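You operate a simulated robot arm through the tools that you are given. There is no shell and no other tool.

You run a simulated two-armed robot. Do the job below in one go: nothing can be reset, and whatever is moved stays where it is left.

Task
Clear the faults that the screen names, then start the pump.
Fine: pull the emergency stop free, push the loose plug home, press Reset, then Start; bench switch, both dials and Run bench stay.

The check looks at the end state, three seconds after you hand in, the way a careful person would. Anything else that was tipped, shoved, dropped, spilled or broken makes it a failure.

Robot
Two 7-joint arms with fingered hands on one trunk, on a base that moves. Base frame: it is fixed to the floor where the robot stands at the start and does not move with it; the origin is under the middle of the robot, x ahead of it, y to its left, z up. Readings come in cm, rad, newtons and seconds.
The left shoulder is at the start at [8, 19.8, 146.5], the right one opposite. With the tool pointing down near the work surface each hand reaches from about 54 to 76 cm from the robot's upright axis, wherever it stands, measured 20 degrees to its own side. Places, roughly: bench switch [350, -130, 100]; flow plug [400, -200, 110]; green run button [360, -150, 100]; green start button [330, -140, 100]; left console [390, -150, 100]; load dial [340, -160, 80]; orange reset button [340, -150, 100]; pressure dial [360, -140, 100]; red emergency stop button [360, -160, 100]; speed plug [400, -200, 140]; torque plug [400, -200, 130]. Payload 4 kg a hand.
The TCP of each hand is the grasp point between the finger pads, 2.6 cm short of the fingertips. In the tool frame z runs along the fingers and y along their closing line. The gripper opens to 13.2 cm; its body begins 7.3 cm behind the TCP. The gripper is a hand of 4 fingers: y runs from the thumb to the fingers, the wrist lies at [0, 0, -23.9] in the tool frame.
Orientation is told as [roll, pitch, yaw] about the base's x, y, z axes, in that order, counted from this pose: with the fingers straight down and closing along the base's y, the tool's x points along the base's -x, its y along +y and its z along -z.

Tools
- The arms move only by the tool step_arm. It takes "left_targets", "right_targets" or both (then of equal length, played together; a hand with none holds still); each is a list of rows, each a list of 6 numbers: the shift along the base's x, y, z in cm, then the turn, a rotation vector about the base's x, y, z in rad. In form: [[tx, ty, tz, rx, ry, rz], ...]. A call has 1 to 20 rows; each row is the pose to reach, as a shift and turn from the pose commanded when the call began. A row lasts 0.2 s, in which the tool goes at most 5 cm and 0.15 rad; a call with a longer step from one row to the next is refused whole. Where a pose cannot be reached the arm comes as near as it can. A force on the tool above 50 N (or 10 N above the force at the start of the call, whichever is more), or a blocked arm, ends the call early, and 0.2 s more pass. In this call time passes only in rows, and 0.2 s behind the last. It gives the time, the measured TCP pose, the force on the tool (base axes), the opening and the grip force at its end, in the units of the frame above (readings bear some noise), with the torque about the TCP (base axes, N m) and any sound that the robot's microphone picked up, and new pictures: "show" is both (left out), scene, wrist or none (wrist: the cameras of the hands that moved).
- Cameras (640 x 400 px; columns grow to the right, rows downward): "scene" is now at [11.01, -0.43, 162.59]; the picture's right is [-0.07, -1.00, 0.00], its down [-0.74, 0.06, -0.67] and it looks along [0.66, -0.05, -0.75] (base axes); focal length 289 px, centre (320, 200). "left" rides on the left gripper at [-6.8, 0.2, -9.7] in its tool frame; the picture's right is [-0.03, -1.00, 0.00], its down [0.82, -0.02, -0.58] and it looks along [0.58, -0.01, 0.82] (tool axes); focal length 270 px, centre (320, 200). "right" rides on the right gripper at [6.8, 0.2, -9.7] in its tool frame; the picture's right is [-0.03, 1.00, 0.00], its down [-0.82, -0.02, -0.58] and it looks along [-0.58, -0.01, 0.82] (tool axes); focal length 270 px, centre (320, 200). There is no depth. A picture from a camera that has moved, and an enlarged one, comes with that camera's place and axes in the base frame and with its lens.
- raise_lower(by): slides the trunk up (or, below 0, down) by that many cm; the arms and the scene camera ride with it, the base frame stays. It gives what a move gives, with no picture.
- roll_base(legs): drives the robot by 1 to 6 legs, each [ahead, left, turn to the left] in cm, cm and rad, along the robot's own axes; the way and the turn of a leg run together, so that a leg with both is an arc; at most 150 cm and 3.142 rad a leg. The arms and the cameras ride along, it lands a little off, and it stops where it bumps. It gives what a move gives, and a new picture of the scene camera.
- move_fingers(finger1, finger2, finger3, thumb_bend, hand): sets how far each is bent, from 0 (flat) to 1 (curled in); at 0.3 the hand is open as for a grip, at 0.7 the pads meet at the TCP. One left out holds its place. A second passes; each finger stops where it meets its share of the squeeze, and holds until it gets a number again. It is the only way to open and close the hand. It gives what a move gives, with no picture; readings hold the bend of each and the force on the fingers (four entries, about 0 where the hand has none), thumb and palm.
- aim_head(pan, tilt): turns the head with the scene camera to pan (to the left, within 1.501 rad either way) and tilt (down, from -0.506 to 1.204), counted from straight ahead of the robot. It gives what a move gives, and a new picture of the scene camera.
- zoom(camera, box): a new picture of the part [left, top, right, bottom] of that camera's present view, enlarged. No time passes.
- hand_in(): hands the job in; it is judged then, once.

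Places have to be worked out from the pictures, the camera data and where the tool is seen. Open the grippers and draw the arms clear of the work before you hand the job in, unless the task says otherwise.

The tools are called after "Request:" as a command line: name --argument value ..., lists and objects as JSON in quotes. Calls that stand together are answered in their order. step_arm: Moves the arms, as the interface text tells. Its arguments: {"type":"object","properties":{"left_targets":{"type":"array"},"right_targets":{"type":"array"},"show":{"type":"string","enum":["both","scene","wrist","none"]}},"required":[]} The other tools are called the same way: raise_lower (by) moves the trunk up or down; move_fingers (finger1, finger2, finger3, thumb_bend, hand) moves the fingers one by one; roll_base (legs) drives the base; aim_head (pan, tilt) turns the head that bears the scene camera; zoom (camera, box) takes an enlarged picture of a part of a camera's view; hand_in () hands the job in.

At the start:

```text
t: 0.0
left_ee_pos: [36.58, 12.91, 100.06]
left_tool_rot: [0.001, 0.0, 0.0]
left_contact_force: [-0.4, 0.4, -0.5]
left_ft_torque: [0.02, 0.02, -0.05]
left_grip_width: 13.19
left_gripper_force: 0.0
left_shape: jaw
left_bend: [0.3, 0.3, 0.3, 0.3]
left_finger forces: [0.0, 0.1, 0.0, 0.0, 0.1, 0.0]
right_ee_pos: [56.76, -28.18, 116.01]
right_tool_rot: [-0.001, 0.0, -0.001]
right_contact_force: [1.1, -0.8, -0.6]
right_ft_torque: [0.01, -0.01, 0.0]
right_grip_width: 13.2
right_gripper_force: 0.0
right_shape: jaw
right_bend: [0.3, 0.3, 0.3, 0.3]
right_finger forces: [0.0, 0.0, 0.0, 0.1, 0.0, 0.0]
trunk travel left (down, up): [-77.5, 6.5]
robot x, y, heading: [-0.04, 0.0, -0.008]
head pan, tilt (commanded): [-0.075, 0.841]
```

scene: 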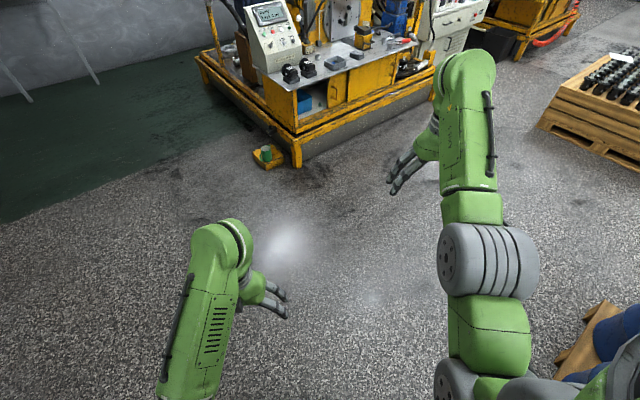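
right: 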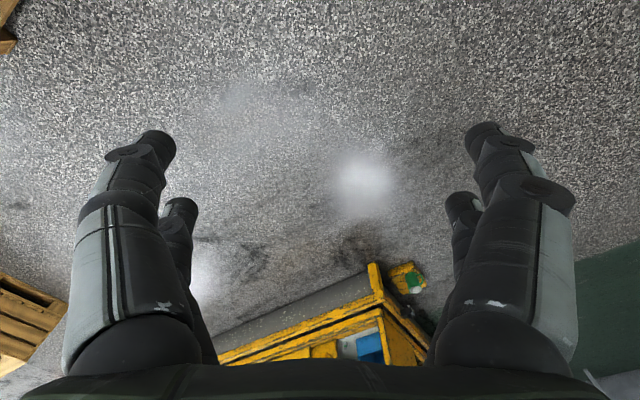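
left: 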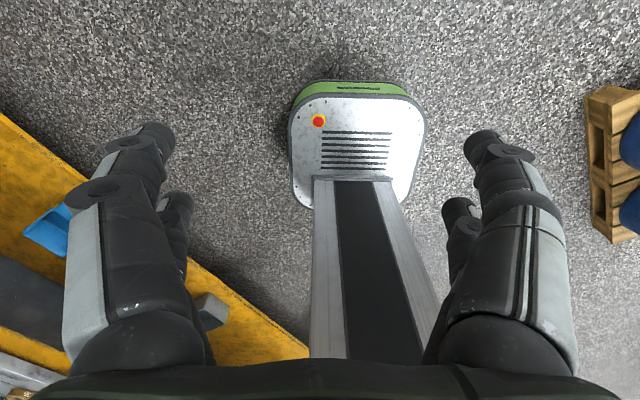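

The console with a screen stands ahead, at the top of the scene picture, on a yellow bench. I lift the head to see the whole bench first.

Request:
aim_head --pan -0.4 --tilt 0.3

```text
t: 1.0
left_ee_pos: [36.6, 12.83, 99.92]
left_tool_rot: [0.0, 0.0, -0.001]
left_contact_force: [-0.4, 0.8, -0.1]
left_ft_torque: [0.02, -0.02, -0.02]
left_grip_width: 13.19
left_gripper_force: 0.1
left_shape: jaw
left_bend: [0.3, 0.3, 0.3, 0.3]
left_finger forces: [0.1, 0.0, 0.0, 0.0, 0.1, 0.0]
right_ee_pos: [56.78, -28.21, 115.98]
right_tool_rot: [0.0, 0.001, 0.001]
right_contact_force: [0.3, 0.5, -0.1]
right_ft_torque: [-0.01, -0.01, -0.01]
right_grip_width: 13.19
right_gripper_force: 0.1
right_shape: jaw
right_bend: [0.3, 0.3, 0.3, 0.3]
right_finger forces: [0.0, 0.0, 0.0, 0.0, 0.0, 0.0]
trunk travel left (down, up): [-77.5, 6.5]
robot x, y, heading: [-0.06, 0.11, 0.003]
head pan, tilt (commanded): [-0.4, 0.3]
camera scene: at [11.77, -3.48, 167.35], right [-0.39, -0.92, 0.0], down [-0.27, 0.12, -0.95], along [0.88, -0.37, -0.3], focal length 289 px, centre (320, 200)
```

scene: 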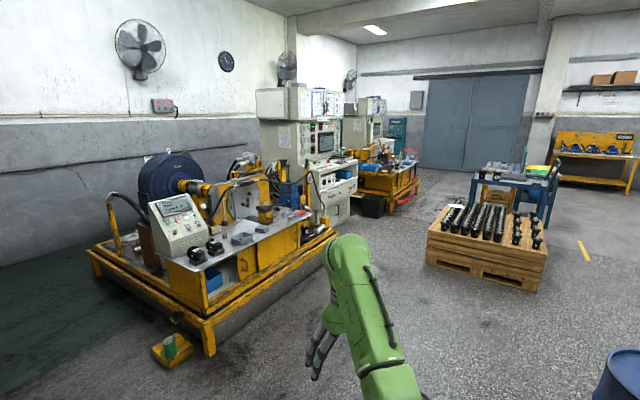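

The white cabinet near pixel (335,175) matches the listed positions; I zoom in on it and on the nearer console.

Request:
zoom --camera "scene" --box '[250, 80, 410, 230]'

Request:
zoom --camera "scene" --box '[130, 180, 250, 280]'

```text
2.67 times, centred on (330, 155) of scene
camera zoom: at [11.77, -3.48, 167.35], right [-0.39, -0.92, 0.0], down [-0.27, 0.12, -0.95], along [0.88, -0.37, -0.3], focal length 770 px, centre (293, 320)
```

zoom: 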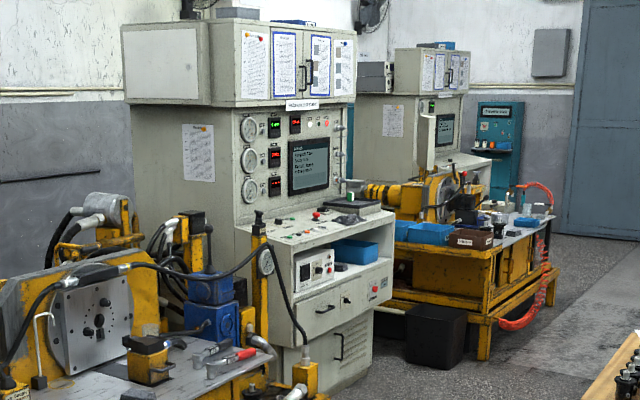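

```text
4.00 times, centred on (190, 230) of scene
camera zoom: at [11.77, -3.48, 167.35], right [-0.39, -0.92, 0.0], down [-0.27, 0.12, -0.95], along [0.88, -0.37, -0.3], focal length 1155 px, centre (840, 80)
```

zoom: 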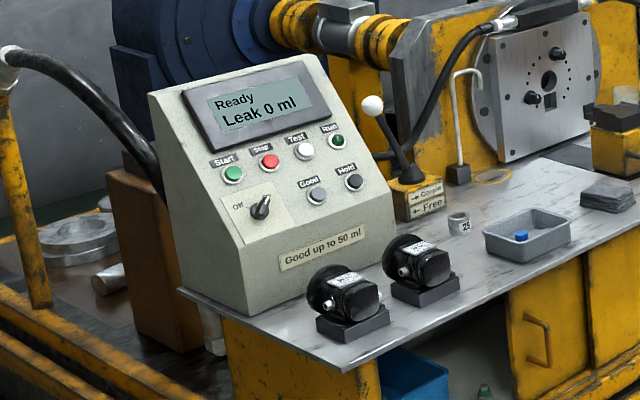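

The target is the rear white cabinet with a sloped desk, whose face looks towards (-x,-y) at about 37° from the x axis; the bench front runs from about [199,5] to [310,-140], and the pallet corner is near [232,-223]. I drive towards [210,-143], staying clear of both.

Request:
roll_base --legs '[[0, 0, -0.6], [150, 0, 0], [100, 0, 0]]'

```text
t: 14.8
left_ee_pos: [240.87, -154.34, 100.03]
left_tool_rot: [0.0, 0.0, -0.613]
left_contact_force: [0.1, -0.2, 0.4]
left_ft_torque: [0.0, -0.01, -0.02]
left_grip_width: 13.2
left_gripper_force: 0.0
left_shape: jaw
left_bend: [0.3, 0.3, 0.3, 0.3]
left_finger forces: [0.0, 0.0, 0.0, 0.1, 0.0, 0.0]
right_ee_pos: [233.61, -199.54, 116.17]
right_tool_rot: [-0.001, -0.002, -0.614]
right_contact_force: [0.2, -0.9, 0.6]
right_ft_torque: [0.01, -0.03, 0.0]
right_grip_width: 13.18
right_gripper_force: 0.0
right_shape: jaw
right_bend: [0.3, 0.3, 0.3, 0.3]
right_finger forces: [0.0, 0.1, 0.0, 0.0, 0.1, 0.1]
trunk travel left (down, up): [-77.5, 6.5]
robot x, y, heading: [203.72, -143.86, -0.612]
head pan, tilt (commanded): [-0.4, 0.3]
camera scene: at [211.02, -153.18, 167.37], right [-0.85, -0.53, 0.0], down [-0.16, 0.25, -0.96], along [0.5, -0.81, -0.29], focal length 289 px, centre (320, 200)
```

scene: 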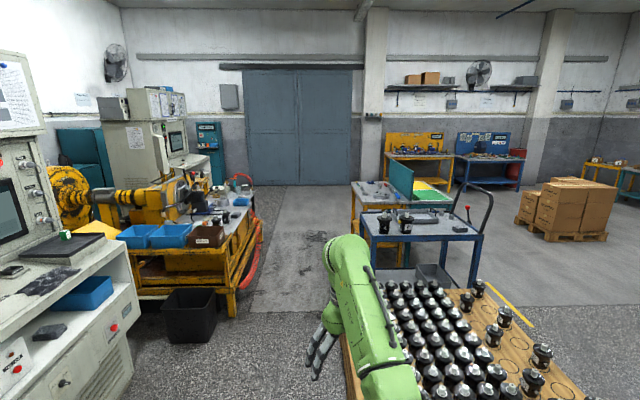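

The console is now to the left of the robot. I turn the head towards it.

Request:
aim_head --pan 0.6 --tilt 0.45

```text
t: 16.1
left_ee_pos: [240.86, -154.47, 99.93]
left_tool_rot: [-0.001, 0.0, -0.613]
left_contact_force: [0.5, -0.8, 0.2]
left_ft_torque: [-0.01, 0.03, -0.01]
left_grip_width: 13.19
left_gripper_force: 0.0
left_shape: jaw
left_bend: [0.3, 0.3, 0.3, 0.3]
left_finger forces: [0.1, 0.0, 0.0, 0.1, 0.0, 0.0]
right_ee_pos: [233.64, -199.55, 116.1]
right_tool_rot: [0.001, 0.0, -0.615]
right_contact_force: [-0.8, -0.4, -1.0]
right_ft_torque: [0.01, 0.04, -0.01]
right_grip_width: 13.19
right_gripper_force: 0.1
right_shape: jaw
right_bend: [0.3, 0.3, 0.3, 0.3]
right_finger forces: [0.0, 0.0, 0.1, 0.0, 0.0, 0.0]
trunk travel left (down, up): [-77.5, 6.5]
robot x, y, heading: [203.88, -143.7, -0.608]
head pan, tilt (commanded): [0.6, 0.45]
camera scene: at [215.38, -145.47, 165.97], right [-0.02, -1.0, 0.0], down [-0.43, 0.01, -0.9], along [0.9, -0.01, -0.43], focal length 289 px, centre (320, 200)
```

scene: 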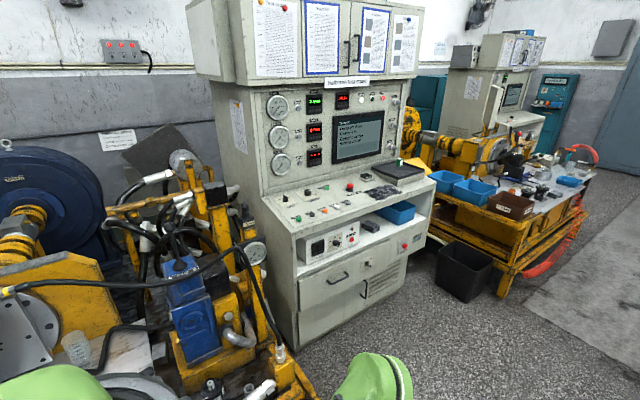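

Request:
zoom --camera "scene" --box '[260, 80, 420, 180]'

Request:
zoom --camera "scene" --box '[265, 160, 435, 270]'

Request:
zoom --camera "scene" --box '[330, 110, 385, 165]'

```text
4.00 times, centred on (340, 130) of scene
camera zoom: at [215.38, -145.47, 165.97], right [-0.02, -1.0, 0.0], down [-0.43, 0.01, -0.9], along [0.9, -0.01, -0.43], focal length 1155 px, centre (240, 480)
```

zoom: 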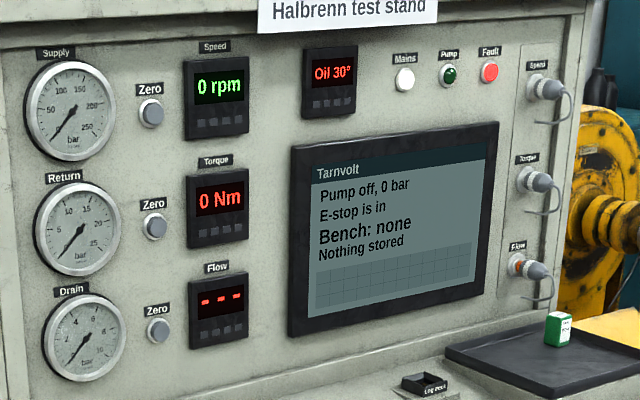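

```text
3.64 times, centred on (350, 215) of scene
camera zoom: at [215.38, -145.47, 165.97], right [-0.02, -1.0, 0.0], down [-0.43, 0.01, -0.9], along [0.9, -0.01, -0.43], focal length 1050 px, centre (211, 146)
```

zoom: 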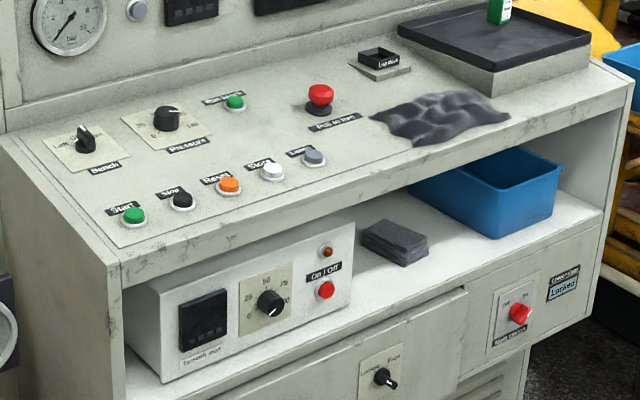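

```text
7.27 times, centred on (358, 138) of scene
camera zoom: at [215.38, -145.47, 165.97], right [-0.02, -1.0, 0.0], down [-0.43, 0.01, -0.9], along [0.9, -0.01, -0.43], focal length 2100 px, centre (47, 654)
```

zoom: 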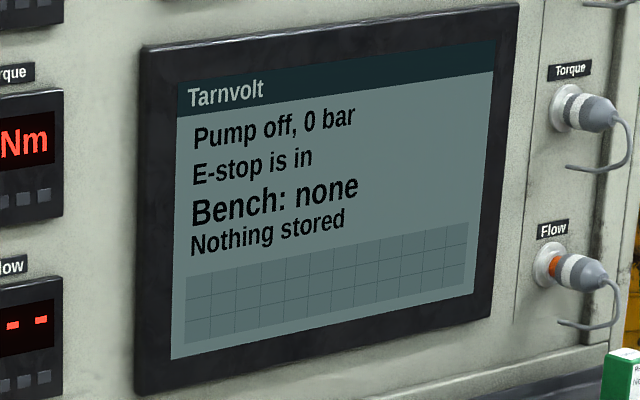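

The screen says "E-stop is in", the Flow reading is dashes and the Flow plug shows an orange band, so Flow is the loose one. The desk front runs from about [326,-135] to [383,-220] (facing heading ≈0.59); I drive ahead along it and then turn to face it, staying about 70 cm off.

Request:
roll_base --legs '[[100, 0, 0], [0, 0, 1.2]]'

Request:
aim_head --pan 0.0 --tilt 0.6

```text
t: 24.2
left_ee_pos: [308.86, -170.33, 99.9]
left_tool_rot: [0.0, -0.001, 0.587]
left_contact_force: [-0.5, -0.5, -0.3]
left_ft_torque: [-0.01, 0.03, -0.03]
left_grip_width: 13.2
left_gripper_force: 0.1
left_shape: jaw
left_bend: [0.3, 0.3, 0.3, 0.3]
left_finger forces: [0.0, 0.0, 0.1, 0.1, 0.0, 0.0]
right_ee_pos: [348.38, -193.36, 116.03]
right_tool_rot: [0.0, 0.001, 0.586]
right_contact_force: [0.5, -0.1, 0.7]
right_ft_torque: [-0.02, -0.03, 0.0]
right_grip_width: 13.21
right_gripper_force: 0.0
right_shape: jaw
right_bend: [0.3, 0.3, 0.3, 0.3]
right_finger forces: [0.1, 0.0, 0.1, 0.1, 0.0, 0.0]
trunk travel left (down, up): [-77.5, 6.5]
robot x, y, heading: [285.22, -201.52, 0.59]
head pan, tilt (commanded): [0.6, 0.45]
camera scene: at [291.49, -191.03, 165.97], right [0.93, -0.37, 0.0], down [-0.16, -0.4, -0.9], along [0.34, 0.84, -0.44], focal length 289 px, centre (320, 200)
```

scene: 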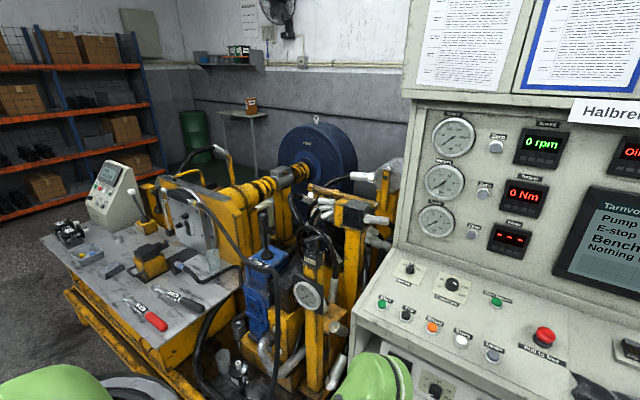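

```text
t: 25.2
left_ee_pos: [308.76, -170.43, 100.01]
left_tool_rot: [-0.001, 0.0, 0.586]
left_contact_force: [0.1, 0.0, 0.2]
left_ft_torque: [0.0, 0.01, 0.02]
left_grip_width: 13.19
left_gripper_force: 0.0
left_shape: jaw
left_bend: [0.3, 0.3, 0.3, 0.3]
left_finger forces: [0.0, 0.0, 0.0, 0.1, 0.1, 0.0]
right_ee_pos: [348.26, -193.34, 116.15]
right_tool_rot: [0.0, 0.0, 0.587]
right_contact_force: [0.4, 0.6, 0.8]
right_ft_torque: [-0.01, -0.01, -0.01]
right_grip_width: 13.2
right_gripper_force: 0.1
right_shape: jaw
right_bend: [0.3, 0.3, 0.3, 0.3]
right_finger forces: [0.1, 0.0, 0.0, 0.0, 0.1, 0.0]
trunk travel left (down, up): [-77.5, 6.5]
robot x, y, heading: [285.32, -201.41, 0.588]
head pan, tilt (commanded): [0.0, 0.6]
camera scene: at [295.37, -194.6, 164.61], right [0.55, -0.83, 0.0], down [-0.47, -0.31, -0.83], along [0.69, 0.46, -0.56], focal length 289 px, centre (320, 200)
```

scene: 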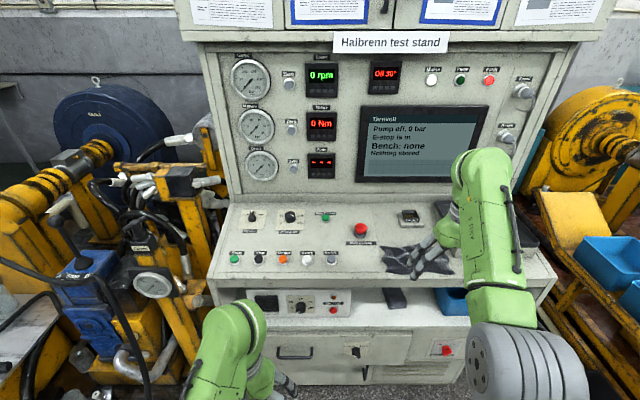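

The robot now faces the console squarely, about 70 cm from the desk front. I zoom to measure the buttons and plugs.

Request:
zoom --camera "scene" --box '[200, 190, 400, 315]'

Request:
zoom --camera "scene" --box '[400, 60, 560, 160]'

Request:
zoom --camera "right" --box '[0, 0, 640, 400]'

Request:
zoom --camera "left" --box '[0, 0, 640, 400]'

```text
3.20 times, centred on (300, 252) of scene
camera zoom: at [295.37, -194.6, 164.61], right [0.55, -0.83, 0.0], down [-0.47, -0.31, -0.83], along [0.69, 0.46, -0.56], focal length 924 px, centre (384, 32)
```

zoom: 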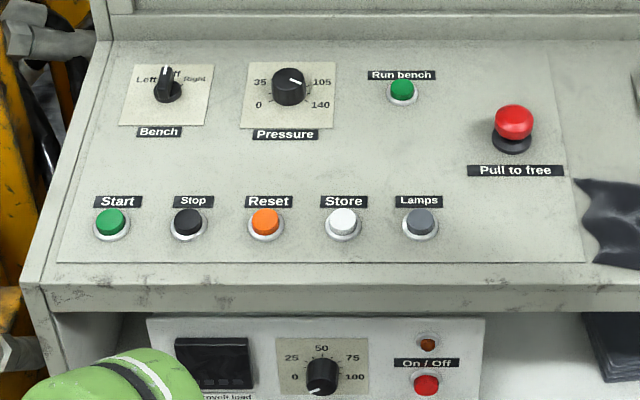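

```text
4.00 times, centred on (480, 110) of scene
camera zoom: at [295.37, -194.6, 164.61], right [0.55, -0.83, 0.0], down [-0.47, -0.31, -0.83], along [0.69, 0.46, -0.56], focal length 1155 px, centre (-320, 560)
```

zoom: 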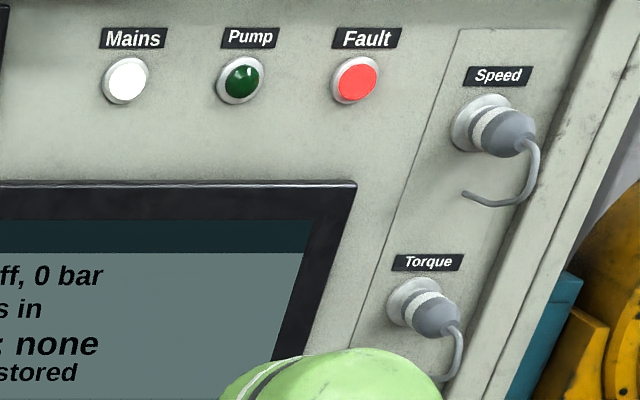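

```text
1.00 times, centred on (320, 200) of right (not enlarged: the box is as wide or as high as the picture)
camera zoom: at [342.53, -197.0, 125.81], right [-0.53, 0.85, 0.0], down [0.69, 0.43, 0.58], along [0.49, 0.31, -0.82], focal length 270 px, centre (320, 200)
```

zoom: 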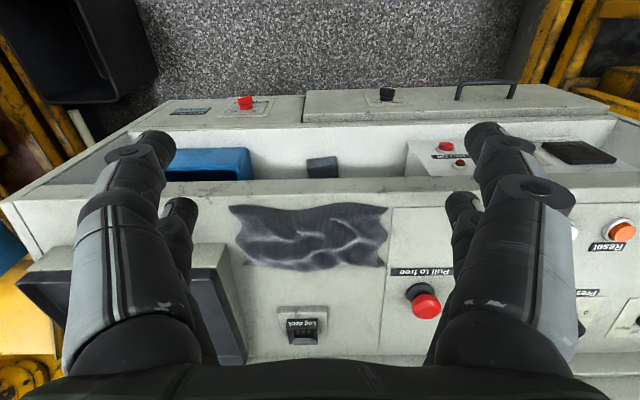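

```text
1.00 times, centred on (320, 200) of left (not enlarged: the box is as wide or as high as the picture)
camera zoom: at [314.27, -166.43, 109.71], right [0.57, -0.82, 0.0], down [-0.67, -0.47, 0.58], along [-0.47, -0.33, -0.82], focal length 270 px, centre (320, 200)
```

zoom: 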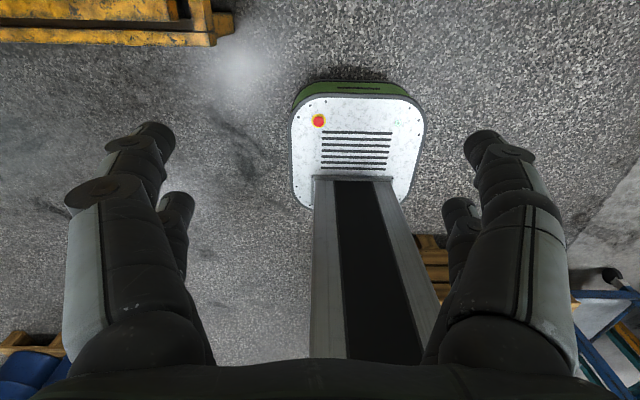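

Flow plug is hidden behind the right arm, and a small green box stands on the tray below it, so the hands must go high. I lift both hands and draw the right one back before driving closer.

Request:
step_arm --left_targets '[[0, 0, 4, 0, 0, 0], [0, 0, 8, 0, 0, 0], [0, 0, 12, 0, 0, 0], [0, 0, 16, 0, 0, 0], [0, 0, 20, 0, 0, 0]]' --right_targets '[[-2, -1.3, 3, 0, 0, 0], [-4, -2.6, 6, 0, 0, 0], [-6, -3.9, 9, 0, 0, 0], [-8, -5.2, 12, 0, 0, 0], [-10, -6.5, 15, 0, 0, 0]]' --show "scene"

```text
t: 26.4
left_ee_pos: [308.77, -170.38, 103.85]
left_tool_rot: [0.001, -0.003, 0.586]
left_contact_force: [0.7, 0.1, -0.7]
left_ft_torque: [0.02, 0.0, 0.01]
left_grip_width: 13.22
left_gripper_force: 0.0
left_shape: jaw
left_bend: [0.3, 0.3, 0.3, 0.3]
left_finger forces: [0.0, 0.0, 0.0, 0.1, 0.0, 0.0]
left hand out of reach, approached as far as the arm can: row 2, 3, 4, 5
right_ee_pos: [347.06, -194.28, 118.76]
right_tool_rot: [-0.001, 0.0, 0.587]
right_contact_force: [0.2, 0.2, -0.1]
right_ft_torque: [-0.02, 0.01, -0.03]
right_grip_width: 13.21
right_gripper_force: 0.1
right_shape: jaw
right_bend: [0.3, 0.3, 0.3, 0.3]
right_finger forces: [0.0, 0.0, 0.0, 0.1, 0.0, 0.1]
right hand out of reach, approached as far as the arm can: row 1, 2, 3, 4, 5
trunk travel left (down, up): [-77.5, 6.5]
robot x, y, heading: [285.33, -201.39, 0.586]
head pan, tilt (commanded): [0.0, 0.6]
camera scene: at [295.35, -194.64, 164.62], right [0.55, -0.83, 0.0], down [-0.47, -0.31, -0.83], along [0.69, 0.46, -0.56], focal length 289 px, centre (320, 200)
```

scene: 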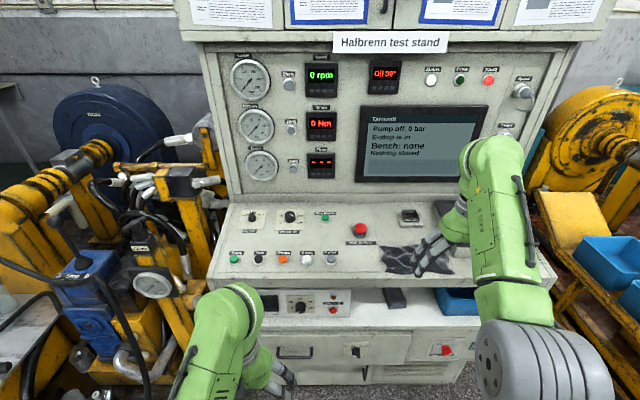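

Tool-down the arms cannot rise much more, so I raise the trunk instead to get clearance over the desk.

Request:
raise_lower --by 6

```text
t: 27.4
left_ee_pos: [308.79, -170.38, 109.81]
left_tool_rot: [0.0, -0.001, 0.586]
left_contact_force: [0.0, 0.0, -0.3]
left_ft_torque: [0.0, 0.03, -0.05]
left_grip_width: 13.22
left_gripper_force: 0.0
left_shape: jaw
left_bend: [0.3, 0.3, 0.3, 0.3]
left_finger forces: [0.0, 0.0, 0.0, 0.0, 0.0, 0.0]
right_ee_pos: [347.27, -194.26, 124.74]
right_tool_rot: [-0.001, 0.0, 0.587]
right_contact_force: [0.9, 0.6, 0.0]
right_ft_torque: [0.01, 0.04, -0.03]
right_grip_width: 13.23
right_gripper_force: 0.0
right_shape: jaw
right_bend: [0.3, 0.3, 0.3, 0.3]
right_finger forces: [0.0, 0.1, 0.1, 0.0, 0.0, 0.0]
trunk travel left (down, up): [-83.5, 0.5]
robot x, y, heading: [285.59, -201.22, 0.589]
head pan, tilt (commanded): [0.0, 0.6]
```

Clearances are fine at this height. I tilt the right hand so its fingers point forward and down at about 45°, ready for the plug.

Request:
step_arm --right_targets '[[0, 0, 1, 0.0727, -0.109, 0], [0, 0, 2, 0.1454, -0.218, 0], [0, 0, 3, 0.2181, -0.327, 0], [0, 0, 4.5, 0.2908, -0.436, 0], [0, 0, 6, 0.3635, -0.545, 0], [0, 0, 7, 0.436, -0.653, 0]]' --show "both"

```text
t: 28.9
left_ee_pos: [308.64, -170.35, 109.88]
left_tool_rot: [0.0, -0.005, 0.586]
left_contact_force: [-1.1, -0.4, -0.5]
left_ft_torque: [-0.04, 0.02, -0.03]
left_grip_width: 13.17
left_gripper_force: 0.0
left_shape: jaw
left_bend: [0.3, 0.3, 0.3, 0.3]
left_finger forces: [0.0, 0.0, 0.0, 0.0, 0.1, 0.0]
right_ee_pos: [347.01, -194.23, 131.8]
right_tool_rot: [0.003, -0.786, 0.586]
right_contact_force: [-0.5, -1.1, -0.4]
right_ft_torque: [-0.01, -0.02, 0.01]
right_grip_width: 13.19
right_gripper_force: 0.1
right_shape: jaw
right_bend: [0.3, 0.3, 0.3, 0.3]
right_finger forces: [0.1, 0.0, 0.1, 0.0, 0.0, 0.0]
right hand out of reach, approached as far as the arm can: row 1
trunk travel left (down, up): [-83.5, 0.5]
robot x, y, heading: [285.06, -201.62, 0.588]
head pan, tilt (commanded): [0.0, 0.6]
camera scene: at [295.37, -194.67, 170.62], right [0.55, -0.83, 0.0], down [-0.47, -0.31, -0.83], along [0.69, 0.46, -0.56], focal length 289 px, centre (320, 200)
camera right: at [337.36, -200.61, 133.78], right [-0.54, 0.84, 0.02], down [0.15, 0.07, 0.99], along [0.83, 0.53, -0.17], focal length 270 px, centre (320, 200)
```

scene: 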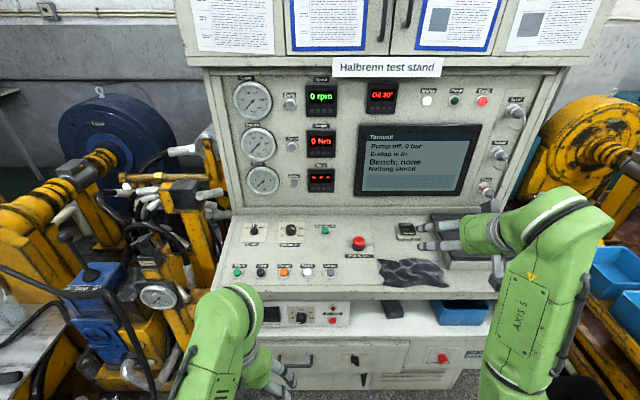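
right: 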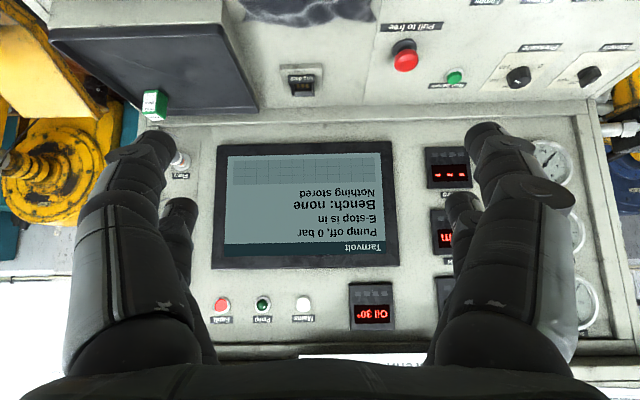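

The right camera now shows the Flow plug at about (180,158) with the green box just in front of and below it. I drive 36 cm to the right and 12 cm ahead, so that the plug comes in reach of the right hand.

Request:
roll_base --legs '[[12, -36, 0]]'

Request:
zoom --camera "right" --box '[0, 0, 640, 400]'

```text
t: 31.3
left_ee_pos: [338.47, -193.69, 109.8]
left_tool_rot: [-0.005, -0.003, 0.587]
left_contact_force: [-1.0, 0.1, 0.1]
left_ft_torque: [-0.03, 0.01, -0.01]
left_grip_width: 13.19
left_gripper_force: 0.1
left_shape: jaw
left_bend: [0.3, 0.3, 0.3, 0.3]
left_finger forces: [0.1, 0.0, 0.1, 0.0, 0.0, 0.0]
right_ee_pos: [376.94, -217.61, 131.83]
right_tool_rot: [-0.001, -0.786, 0.589]
right_contact_force: [-0.6, 0.1, 0.8]
right_ft_torque: [-0.05, 0.0, -0.02]
right_grip_width: 13.16
right_gripper_force: 0.1
right_shape: jaw
right_bend: [0.3, 0.3, 0.3, 0.3]
right_finger forces: [0.0, 0.1, 0.1, 0.1, 0.0, 0.0]
trunk travel left (down, up): [-83.5, 0.5]
robot x, y, heading: [315.5, -224.88, 0.584]
head pan, tilt (commanded): [0.0, 0.6]
camera scene: at [325.06, -217.88, 170.62], right [0.55, -0.83, 0.0], down [-0.47, -0.31, -0.83], along [0.69, 0.46, -0.56], focal length 289 px, centre (320, 200)
```

scene: 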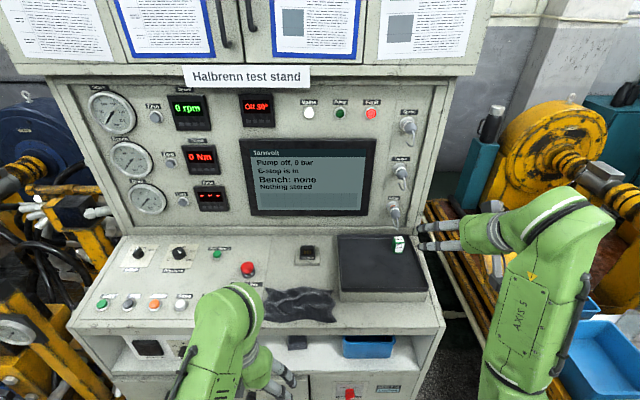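

```text
1.00 times, centred on (320, 200) of right (not enlarged: the box is as wide or as high as the picture)
camera zoom: at [367.13, -223.92, 133.93], right [-0.54, 0.84, 0.02], down [0.15, 0.08, 0.99], along [0.83, 0.53, -0.17], focal length 270 px, centre (320, 200)
```

zoom: 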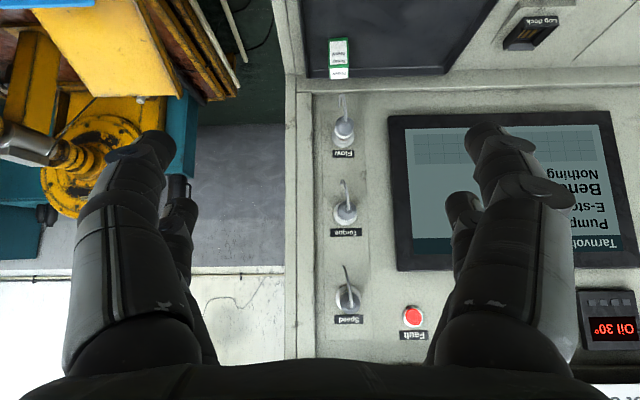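

The Flow plug is now right ahead of the right hand. I zoom both cameras on it to triangulate.

Request:
zoom --camera "right" --box '[290, 20, 410, 170]'

Request:
zoom --camera "scene" --box '[350, 160, 450, 260]'

```text
2.67 times, centred on (350, 95) of right
camera zoom: at [367.13, -223.92, 133.93], right [-0.54, 0.84, 0.02], down [0.15, 0.08, 0.99], along [0.83, 0.53, -0.17], focal length 721 px, centre (240, 480)
```

zoom: 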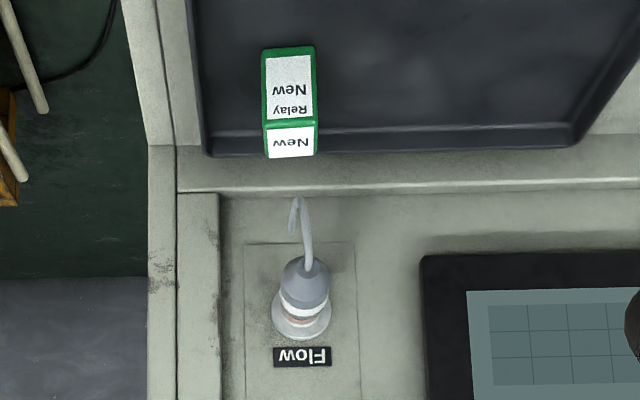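

```text
4.00 times, centred on (400, 210) of scene
camera zoom: at [325.06, -217.88, 170.62], right [0.55, -0.83, 0.0], down [-0.47, -0.31, -0.83], along [0.69, 0.46, -0.56], focal length 1155 px, centre (0, 160)
```

zoom: 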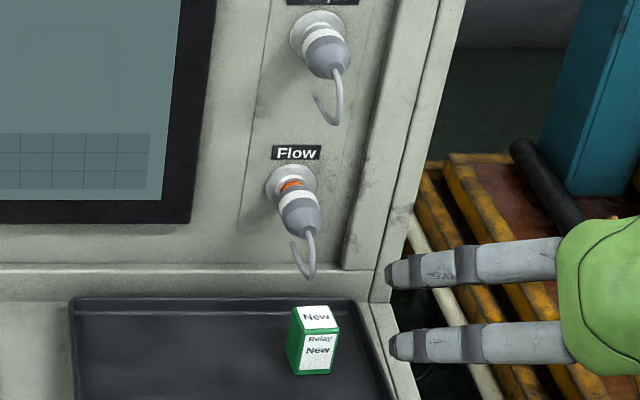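

Triangulation puts the plug's rear end at 84.1 cm ahead and 23.7 cm right of the robot axis at z≈114.3, its flange at 89.7 ahead; the green box top is at z≈108.4 just below it. I test how the fingers bend while the hand is in free air.

Request:
move_fingers --hand "right" --finger1 1.0 --finger3 1.0

Request:
zoom --camera "right" --box '[0, 0, 640, 400]'

Request:
zoom --camera "scene" --box '[390, 180, 550, 280]'

```text
t: 32.3
left_ee_pos: [338.92, -193.86, 109.72]
left_tool_rot: [0.001, -0.002, 0.586]
left_contact_force: [-0.5, 0.3, -0.1]
left_ft_torque: [0.01, 0.0, -0.01]
left_grip_width: 13.2
left_gripper_force: 0.0
left_shape: jaw
left_bend: [0.3, 0.3, 0.3, 0.3]
left_finger forces: [0.1, 0.0, 0.0, 0.1, 0.1, 0.0]
right_ee_pos: [377.21, -217.98, 131.69]
right_tool_rot: [0.004, -0.785, 0.584]
right_contact_force: [-0.3, 0.0, 0.1]
right_ft_torque: [-0.01, 0.01, 0.0]
right_grip_width: 5.69
right_gripper_force: 0.1
right_shape: fingers
right_bend: [1.0, 0.3, 1.0, 0.3]
right_finger forces: [0.0, 0.0, 0.0, 0.0, 0.0, 0.1]
trunk travel left (down, up): [-83.5, 0.5]
robot x, y, heading: [315.32, -224.59, 0.59]
head pan, tilt (commanded): [0.0, 0.6]
```

```text
1.00 times, centred on (320, 200) of right (not enlarged: the box is as wide or as high as the picture)
camera zoom: at [367.5, -224.21, 133.77], right [-0.54, 0.84, 0.02], down [0.15, 0.07, 0.99], along [0.83, 0.53, -0.17], focal length 270 px, centre (320, 200)
```

zoom: 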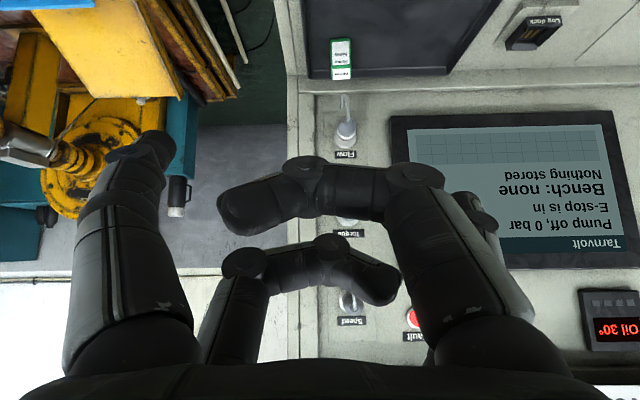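

```text
4.00 times, centred on (470, 230) of scene
camera zoom: at [325.54, -218.25, 170.61], right [0.55, -0.83, 0.0], down [-0.47, -0.31, -0.82], along [0.69, 0.46, -0.57], focal length 1155 px, centre (-280, 80)
```

zoom: 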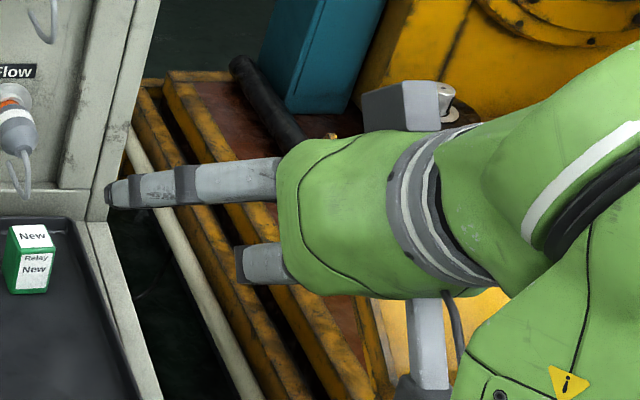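

Finger1 and finger3 are the diagonal pair; the one extended upper-left digit should be finger2. I curl the thumb as well and half-bend finger2 so one finger sticks out for pushing.

Request:
move_fingers --hand "right" --thumb_bend 1.0 --finger2 0.5

Request:
zoom --camera "right" --box '[0, 0, 640, 400]'

Request:
zoom --camera "scene" --box '[390, 180, 550, 280]'

```text
t: 33.3
left_ee_pos: [338.82, -193.74, 109.78]
left_tool_rot: [0.001, -0.003, 0.586]
left_contact_force: [-0.6, -1.1, 0.0]
left_ft_torque: [0.01, 0.02, -0.01]
left_grip_width: 13.18
left_gripper_force: 0.1
left_shape: jaw
left_bend: [0.3, 0.3, 0.3, 0.3]
left_finger forces: [0.0, 0.1, 0.1, 0.1, 0.0, 0.0]
right_ee_pos: [377.16, -217.72, 131.78]
right_tool_rot: [0.002, -0.786, 0.587]
right_contact_force: [-0.2, 0.1, -0.7]
right_ft_torque: [-0.04, 0.0, 0.0]
right_grip_width: 2.91
right_gripper_force: 0.1
right_shape: fingers
right_bend: [1.0, 0.5, 1.0, 0.87]
right_finger forces: [0.1, 0.0, 0.0, 0.1, 0.1, 0.0]
trunk travel left (down, up): [-83.5, 0.5]
robot x, y, heading: [315.18, -224.55, 0.588]
head pan, tilt (commanded): [0.0, 0.6]
```

```text
1.00 times, centred on (320, 200) of right (not enlarged: the box is as wide or as high as the picture)
camera zoom: at [367.38, -224.12, 133.82], right [-0.54, 0.84, 0.02], down [0.15, 0.08, 0.99], along [0.83, 0.53, -0.17], focal length 270 px, centre (320, 200)
```

zoom: 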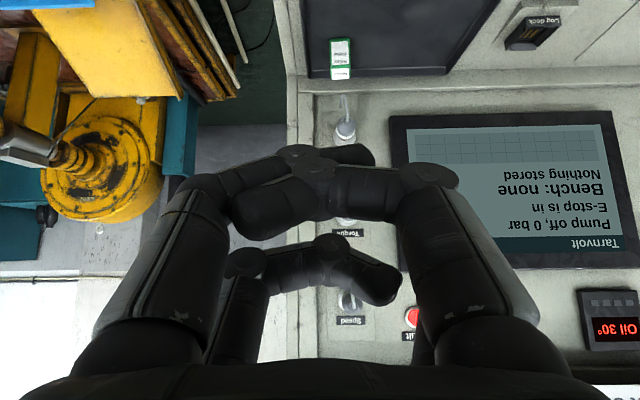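

```text
4.00 times, centred on (470, 230) of scene
camera zoom: at [325.4, -218.14, 170.61], right [0.55, -0.83, 0.0], down [-0.47, -0.31, -0.83], along [0.69, 0.46, -0.56], focal length 1155 px, centre (-280, 80)
```

zoom: 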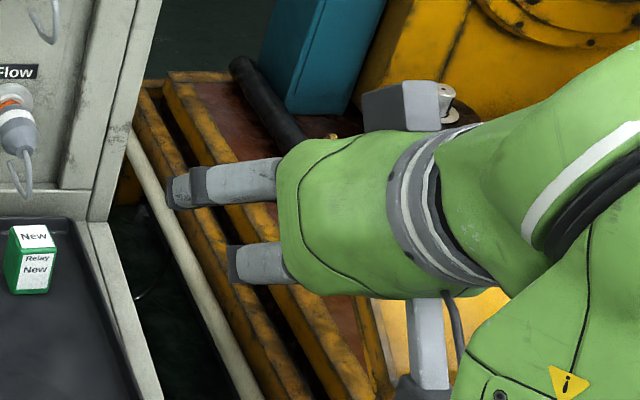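

The thumb met the curled finger, and finger2 is hidden from the wrist camera. I set all four to 0.5 to measure where a fingertip sits at that bend.

Request:
move_fingers --hand "right" --thumb_bend 0.5 --finger1 0.5 --finger3 0.5

Request:
zoom --camera "right" --box '[0, 0, 640, 400]'

Request:
zoom --camera "scene" --box '[390, 180, 550, 280]'

```text
t: 34.3
left_ee_pos: [338.85, -193.78, 109.7]
left_tool_rot: [0.001, -0.002, 0.587]
left_contact_force: [0.6, -0.2, 0.2]
left_ft_torque: [0.05, 0.0, -0.02]
left_grip_width: 13.2
left_gripper_force: 0.0
left_shape: jaw
left_bend: [0.3, 0.3, 0.3, 0.3]
left_finger forces: [0.0, 0.1, 0.1, 0.0, 0.0, 0.1]
right_ee_pos: [377.36, -217.9, 131.66]
right_tool_rot: [0.002, -0.785, 0.587]
right_contact_force: [0.2, 0.3, -0.3]
right_ft_torque: [0.01, -0.02, 0.0]
right_grip_width: 6.52
right_gripper_force: 0.1
right_shape: fingers
right_bend: [0.5, 0.5, 0.5, 0.5]
right_finger forces: [0.0, 0.0, 0.1, 0.1, 0.1, 0.0]
trunk travel left (down, up): [-83.5, 0.5]
robot x, y, heading: [315.35, -224.72, 0.585]
head pan, tilt (commanded): [0.0, 0.6]
```

```text
1.00 times, centred on (320, 200) of right (not enlarged: the box is as wide or as high as the picture)
camera zoom: at [367.42, -224.14, 133.81], right [-0.54, 0.84, 0.02], down [0.15, 0.07, 0.99], along [0.83, 0.53, -0.17], focal length 270 px, centre (320, 200)
```

zoom: 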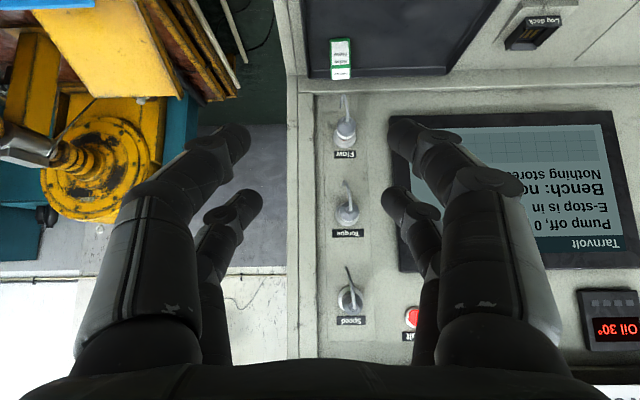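

```text
4.00 times, centred on (470, 230) of scene
camera zoom: at [325.44, -218.17, 170.61], right [0.55, -0.83, 0.0], down [-0.47, -0.31, -0.82], along [0.69, 0.46, -0.57], focal length 1155 px, centre (-280, 80)
```

zoom: 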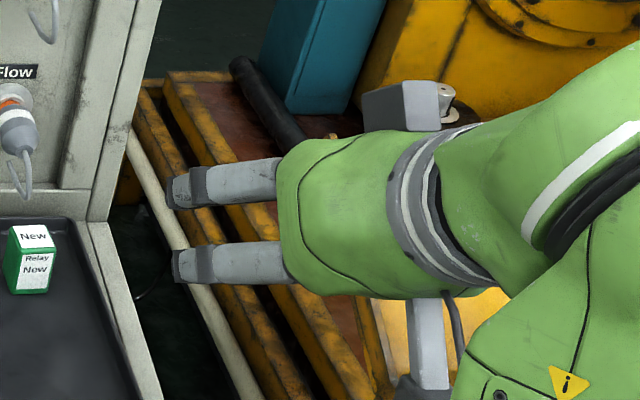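

At bend 0.5 a fingertip sits about 2.3 cm ahead of the TCP, ±4 cm sideways and ±2 cm in tool x. I'll push with finger2 (upper left) and curl the other three back.

Request:
move_fingers --hand "right" --thumb_bend 0.85 --finger1 1.0 --finger3 1.0

Request:
step_arm --right_targets '[[3.2, 2.3, -1, 0, 0, 0], [6.4, 4.6, -3, 0, 0, 0], [9.6, 6.8, -5, 0, 0, 0], [11.5, 8.0, -8, 0, 0, 0], [13, 9.0, -11, 0, 0, 0], [13.6, 9.4, -14, 0, 0, 0], [13.6, 9.4, -16, 0, 0, 0]]' --show "both"

Request:
zoom --camera "scene" --box '[350, 150, 510, 250]'

```text
t: 35.3
left_ee_pos: [338.7, -193.8, 109.68]
left_tool_rot: [0.001, -0.003, 0.587]
left_contact_force: [0.2, 0.7, -0.8]
left_ft_torque: [0.0, -0.01, 0.04]
left_grip_width: 13.2
left_gripper_force: 0.0
left_shape: jaw
left_bend: [0.3, 0.3, 0.3, 0.3]
left_finger forces: [0.0, 0.0, 0.1, 0.0, 0.0, 0.1]
right_ee_pos: [377.11, -217.88, 131.74]
right_tool_rot: [0.003, -0.785, 0.587]
right_contact_force: [-0.5, 0.1, 0.1]
right_ft_torque: [0.0, -0.04, -0.04]
right_grip_width: 0.0
right_gripper_force: 0.1
right_shape: fingers
right_bend: [0.83, 0.5, 1.0, 0.8]
right_finger forces: [0.0, 0.0, 0.1, 0.0, 0.0, 0.0]
trunk travel left (down, up): [-83.5, 0.5]
robot x, y, heading: [315.62, -224.88, 0.588]
head pan, tilt (commanded): [0.0, 0.6]
```

```text
t: 36.9
left_ee_pos: [338.77, -193.78, 109.8]
left_tool_rot: [0.0, -0.002, 0.587]
left_contact_force: [0.2, 0.8, 0.6]
left_ft_torque: [-0.01, -0.02, -0.02]
left_grip_width: 13.18
left_gripper_force: 0.2
left_shape: jaw
left_bend: [0.3, 0.3, 0.3, 0.3]
left_finger forces: [0.0, 0.0, 0.0, 0.0, 0.1, 0.0]
right_ee_pos: [390.82, -208.43, 115.73]
right_tool_rot: [0.003, -0.786, 0.585]
right_contact_force: [-0.5, -0.2, -0.3]
right_ft_torque: [0.0, -0.02, 0.04]
right_grip_width: 0.0
right_gripper_force: 0.2
right_shape: fingers
right_bend: [0.84, 0.5, 1.0, 0.8]
right_finger forces: [0.0, 0.0, 0.0, 0.0, 0.0, 0.0]
trunk travel left (down, up): [-83.5, 0.5]
robot x, y, heading: [315.38, -224.75, 0.589]
head pan, tilt (commanded): [0.0, 0.6]
camera scene: at [325.39, -218.2, 170.62], right [0.55, -0.83, 0.0], down [-0.47, -0.31, -0.83], along [0.69, 0.46, -0.56], focal length 289 px, centre (320, 200)
camera right: at [381.03, -214.75, 117.78], right [-0.54, 0.84, 0.02], down [0.15, 0.07, 0.99], along [0.83, 0.53, -0.17], focal length 270 px, centre (320, 200)
```

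scene: 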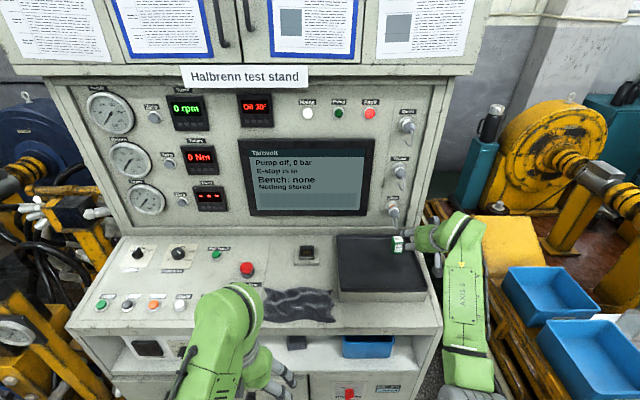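
right: 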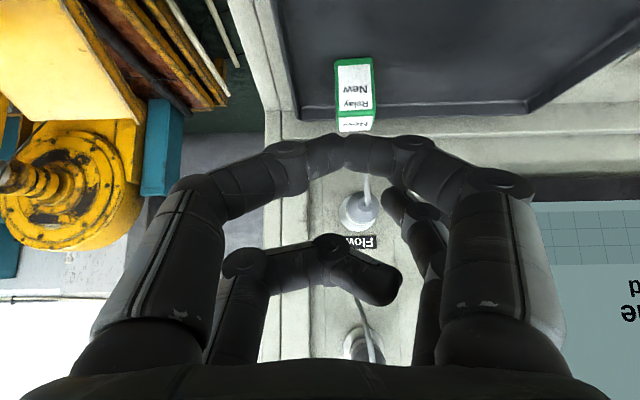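

```text
4.00 times, centred on (430, 200) of scene
camera zoom: at [325.39, -218.2, 170.62], right [0.55, -0.83, 0.0], down [-0.47, -0.31, -0.83], along [0.69, 0.46, -0.56], focal length 1155 px, centre (-120, 200)
```

zoom: 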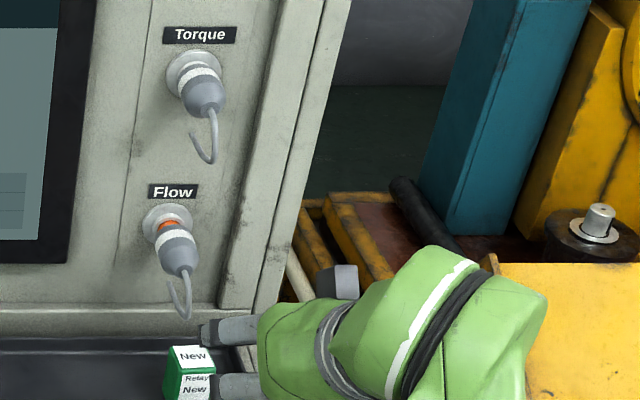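

The hand is now about 8 cm short of the plug, level with it, and clear of the box. I zoom the wrist view to check the sideways alignment of finger2 with the plug.

Request:
zoom --camera "right" --box '[300, 80, 460, 280]'

Request:
zoom --camera "scene" --box '[370, 180, 450, 260]'

```text
2.00 times, centred on (380, 180) of right
camera zoom: at [381.03, -214.75, 117.78], right [-0.54, 0.84, 0.02], down [0.15, 0.07, 0.99], along [0.83, 0.53, -0.17], focal length 541 px, centre (200, 240)
```

zoom: 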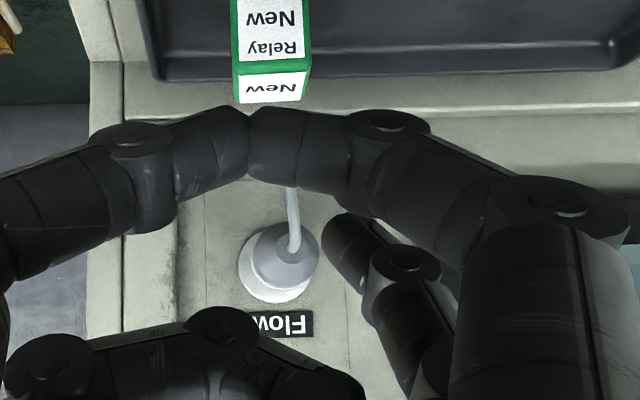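

```text
5.00 times, centred on (410, 220) of scene
camera zoom: at [325.39, -218.2, 170.62], right [0.55, -0.83, 0.0], down [-0.47, -0.31, -0.83], along [0.69, 0.46, -0.56], focal length 1444 px, centre (-130, 100)
```

zoom: 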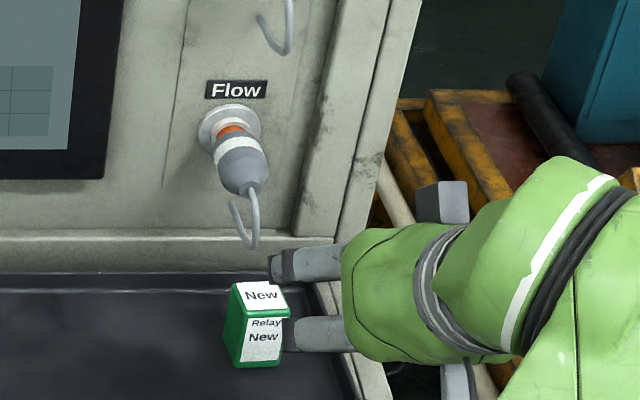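

Finger2's tip sits at nearly the same sideways offset and height as the plug's rear end, about 8 cm short of it. I advance 6.5 cm straight in along the panel normal and look again.

Request:
step_arm --right_targets '[[1.8, 1.2, -0.3, 0, 0, 0], [3.6, 2.4, -0.6, 0, 0, 0], [5.4, 3.6, -0.6, 0, 0, 0]]' --show "both"

Request:
zoom --camera "scene" --box '[360, 170, 440, 250]'

Request:
zoom --camera "right" --box '[300, 80, 460, 280]'

```text
t: 37.7
left_ee_pos: [338.82, -193.75, 109.77]
left_tool_rot: [0.001, -0.001, 0.587]
left_contact_force: [-0.3, 0.0, 0.8]
left_ft_torque: [-0.01, -0.04, 0.01]
left_grip_width: 13.2
left_gripper_force: 0.0
left_shape: jaw
left_bend: [0.3, 0.3, 0.3, 0.3]
left_finger forces: [0.0, 0.0, 0.0, 0.0, 0.0, 0.0]
right_ee_pos: [396.14, -204.81, 115.04]
right_tool_rot: [0.003, -0.784, 0.586]
right_contact_force: [-0.6, -0.1, 1.0]
right_ft_torque: [-0.03, 0.02, -0.01]
right_grip_width: 0.0
right_gripper_force: 0.1
right_shape: fingers
right_bend: [0.84, 0.5, 1.0, 0.8]
right_finger forces: [0.0, 0.0, 0.1, 0.1, 0.0, 0.0]
trunk travel left (down, up): [-83.5, 0.5]
robot x, y, heading: [315.26, -224.75, 0.59]
head pan, tilt (commanded): [0.0, 0.6]
camera scene: at [325.48, -218.12, 170.61], right [0.55, -0.83, 0.0], down [-0.47, -0.31, -0.82], along [0.69, 0.46, -0.57], focal length 289 px, centre (320, 200)
camera right: at [386.41, -211.09, 117.11], right [-0.54, 0.84, 0.02], down [0.15, 0.08, 0.99], along [0.83, 0.53, -0.17], focal length 270 px, centre (320, 200)
```

scene: 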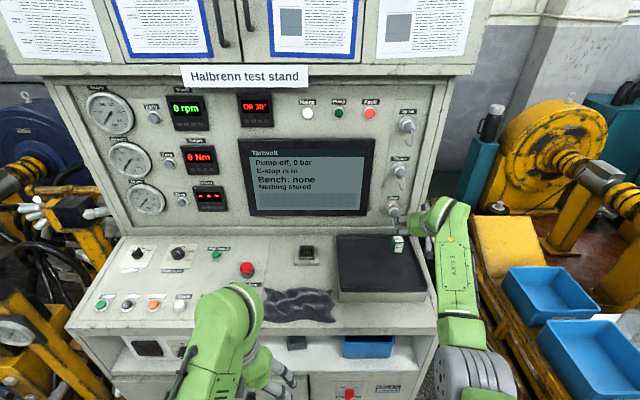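
right: 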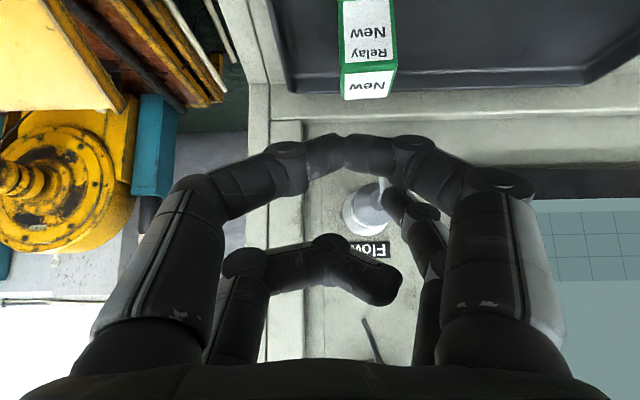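

```text
5.00 times, centred on (400, 210) of scene
camera zoom: at [325.48, -218.12, 170.61], right [0.55, -0.83, 0.0], down [-0.47, -0.31, -0.82], along [0.69, 0.46, -0.57], focal length 1444 px, centre (-80, 150)
```

zoom: 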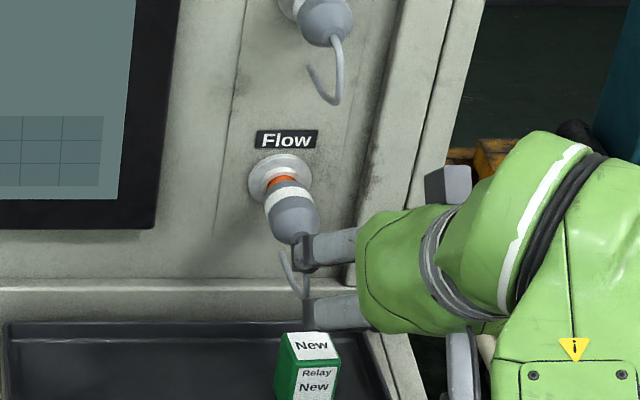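

```text
2.00 times, centred on (380, 180) of right
camera zoom: at [386.41, -211.09, 117.11], right [-0.54, 0.84, 0.02], down [0.15, 0.08, 0.99], along [0.83, 0.53, -0.17], focal length 541 px, centre (200, 240)
```

zoom: 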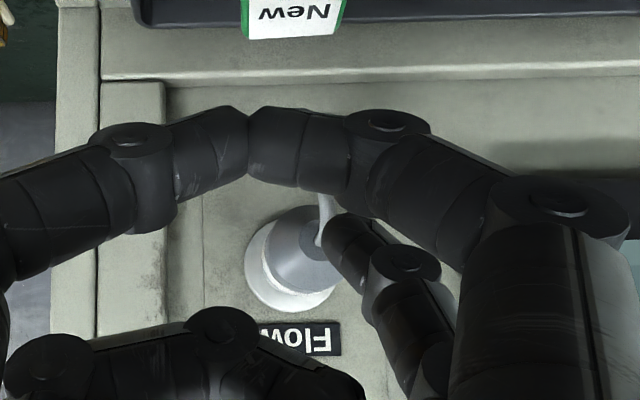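

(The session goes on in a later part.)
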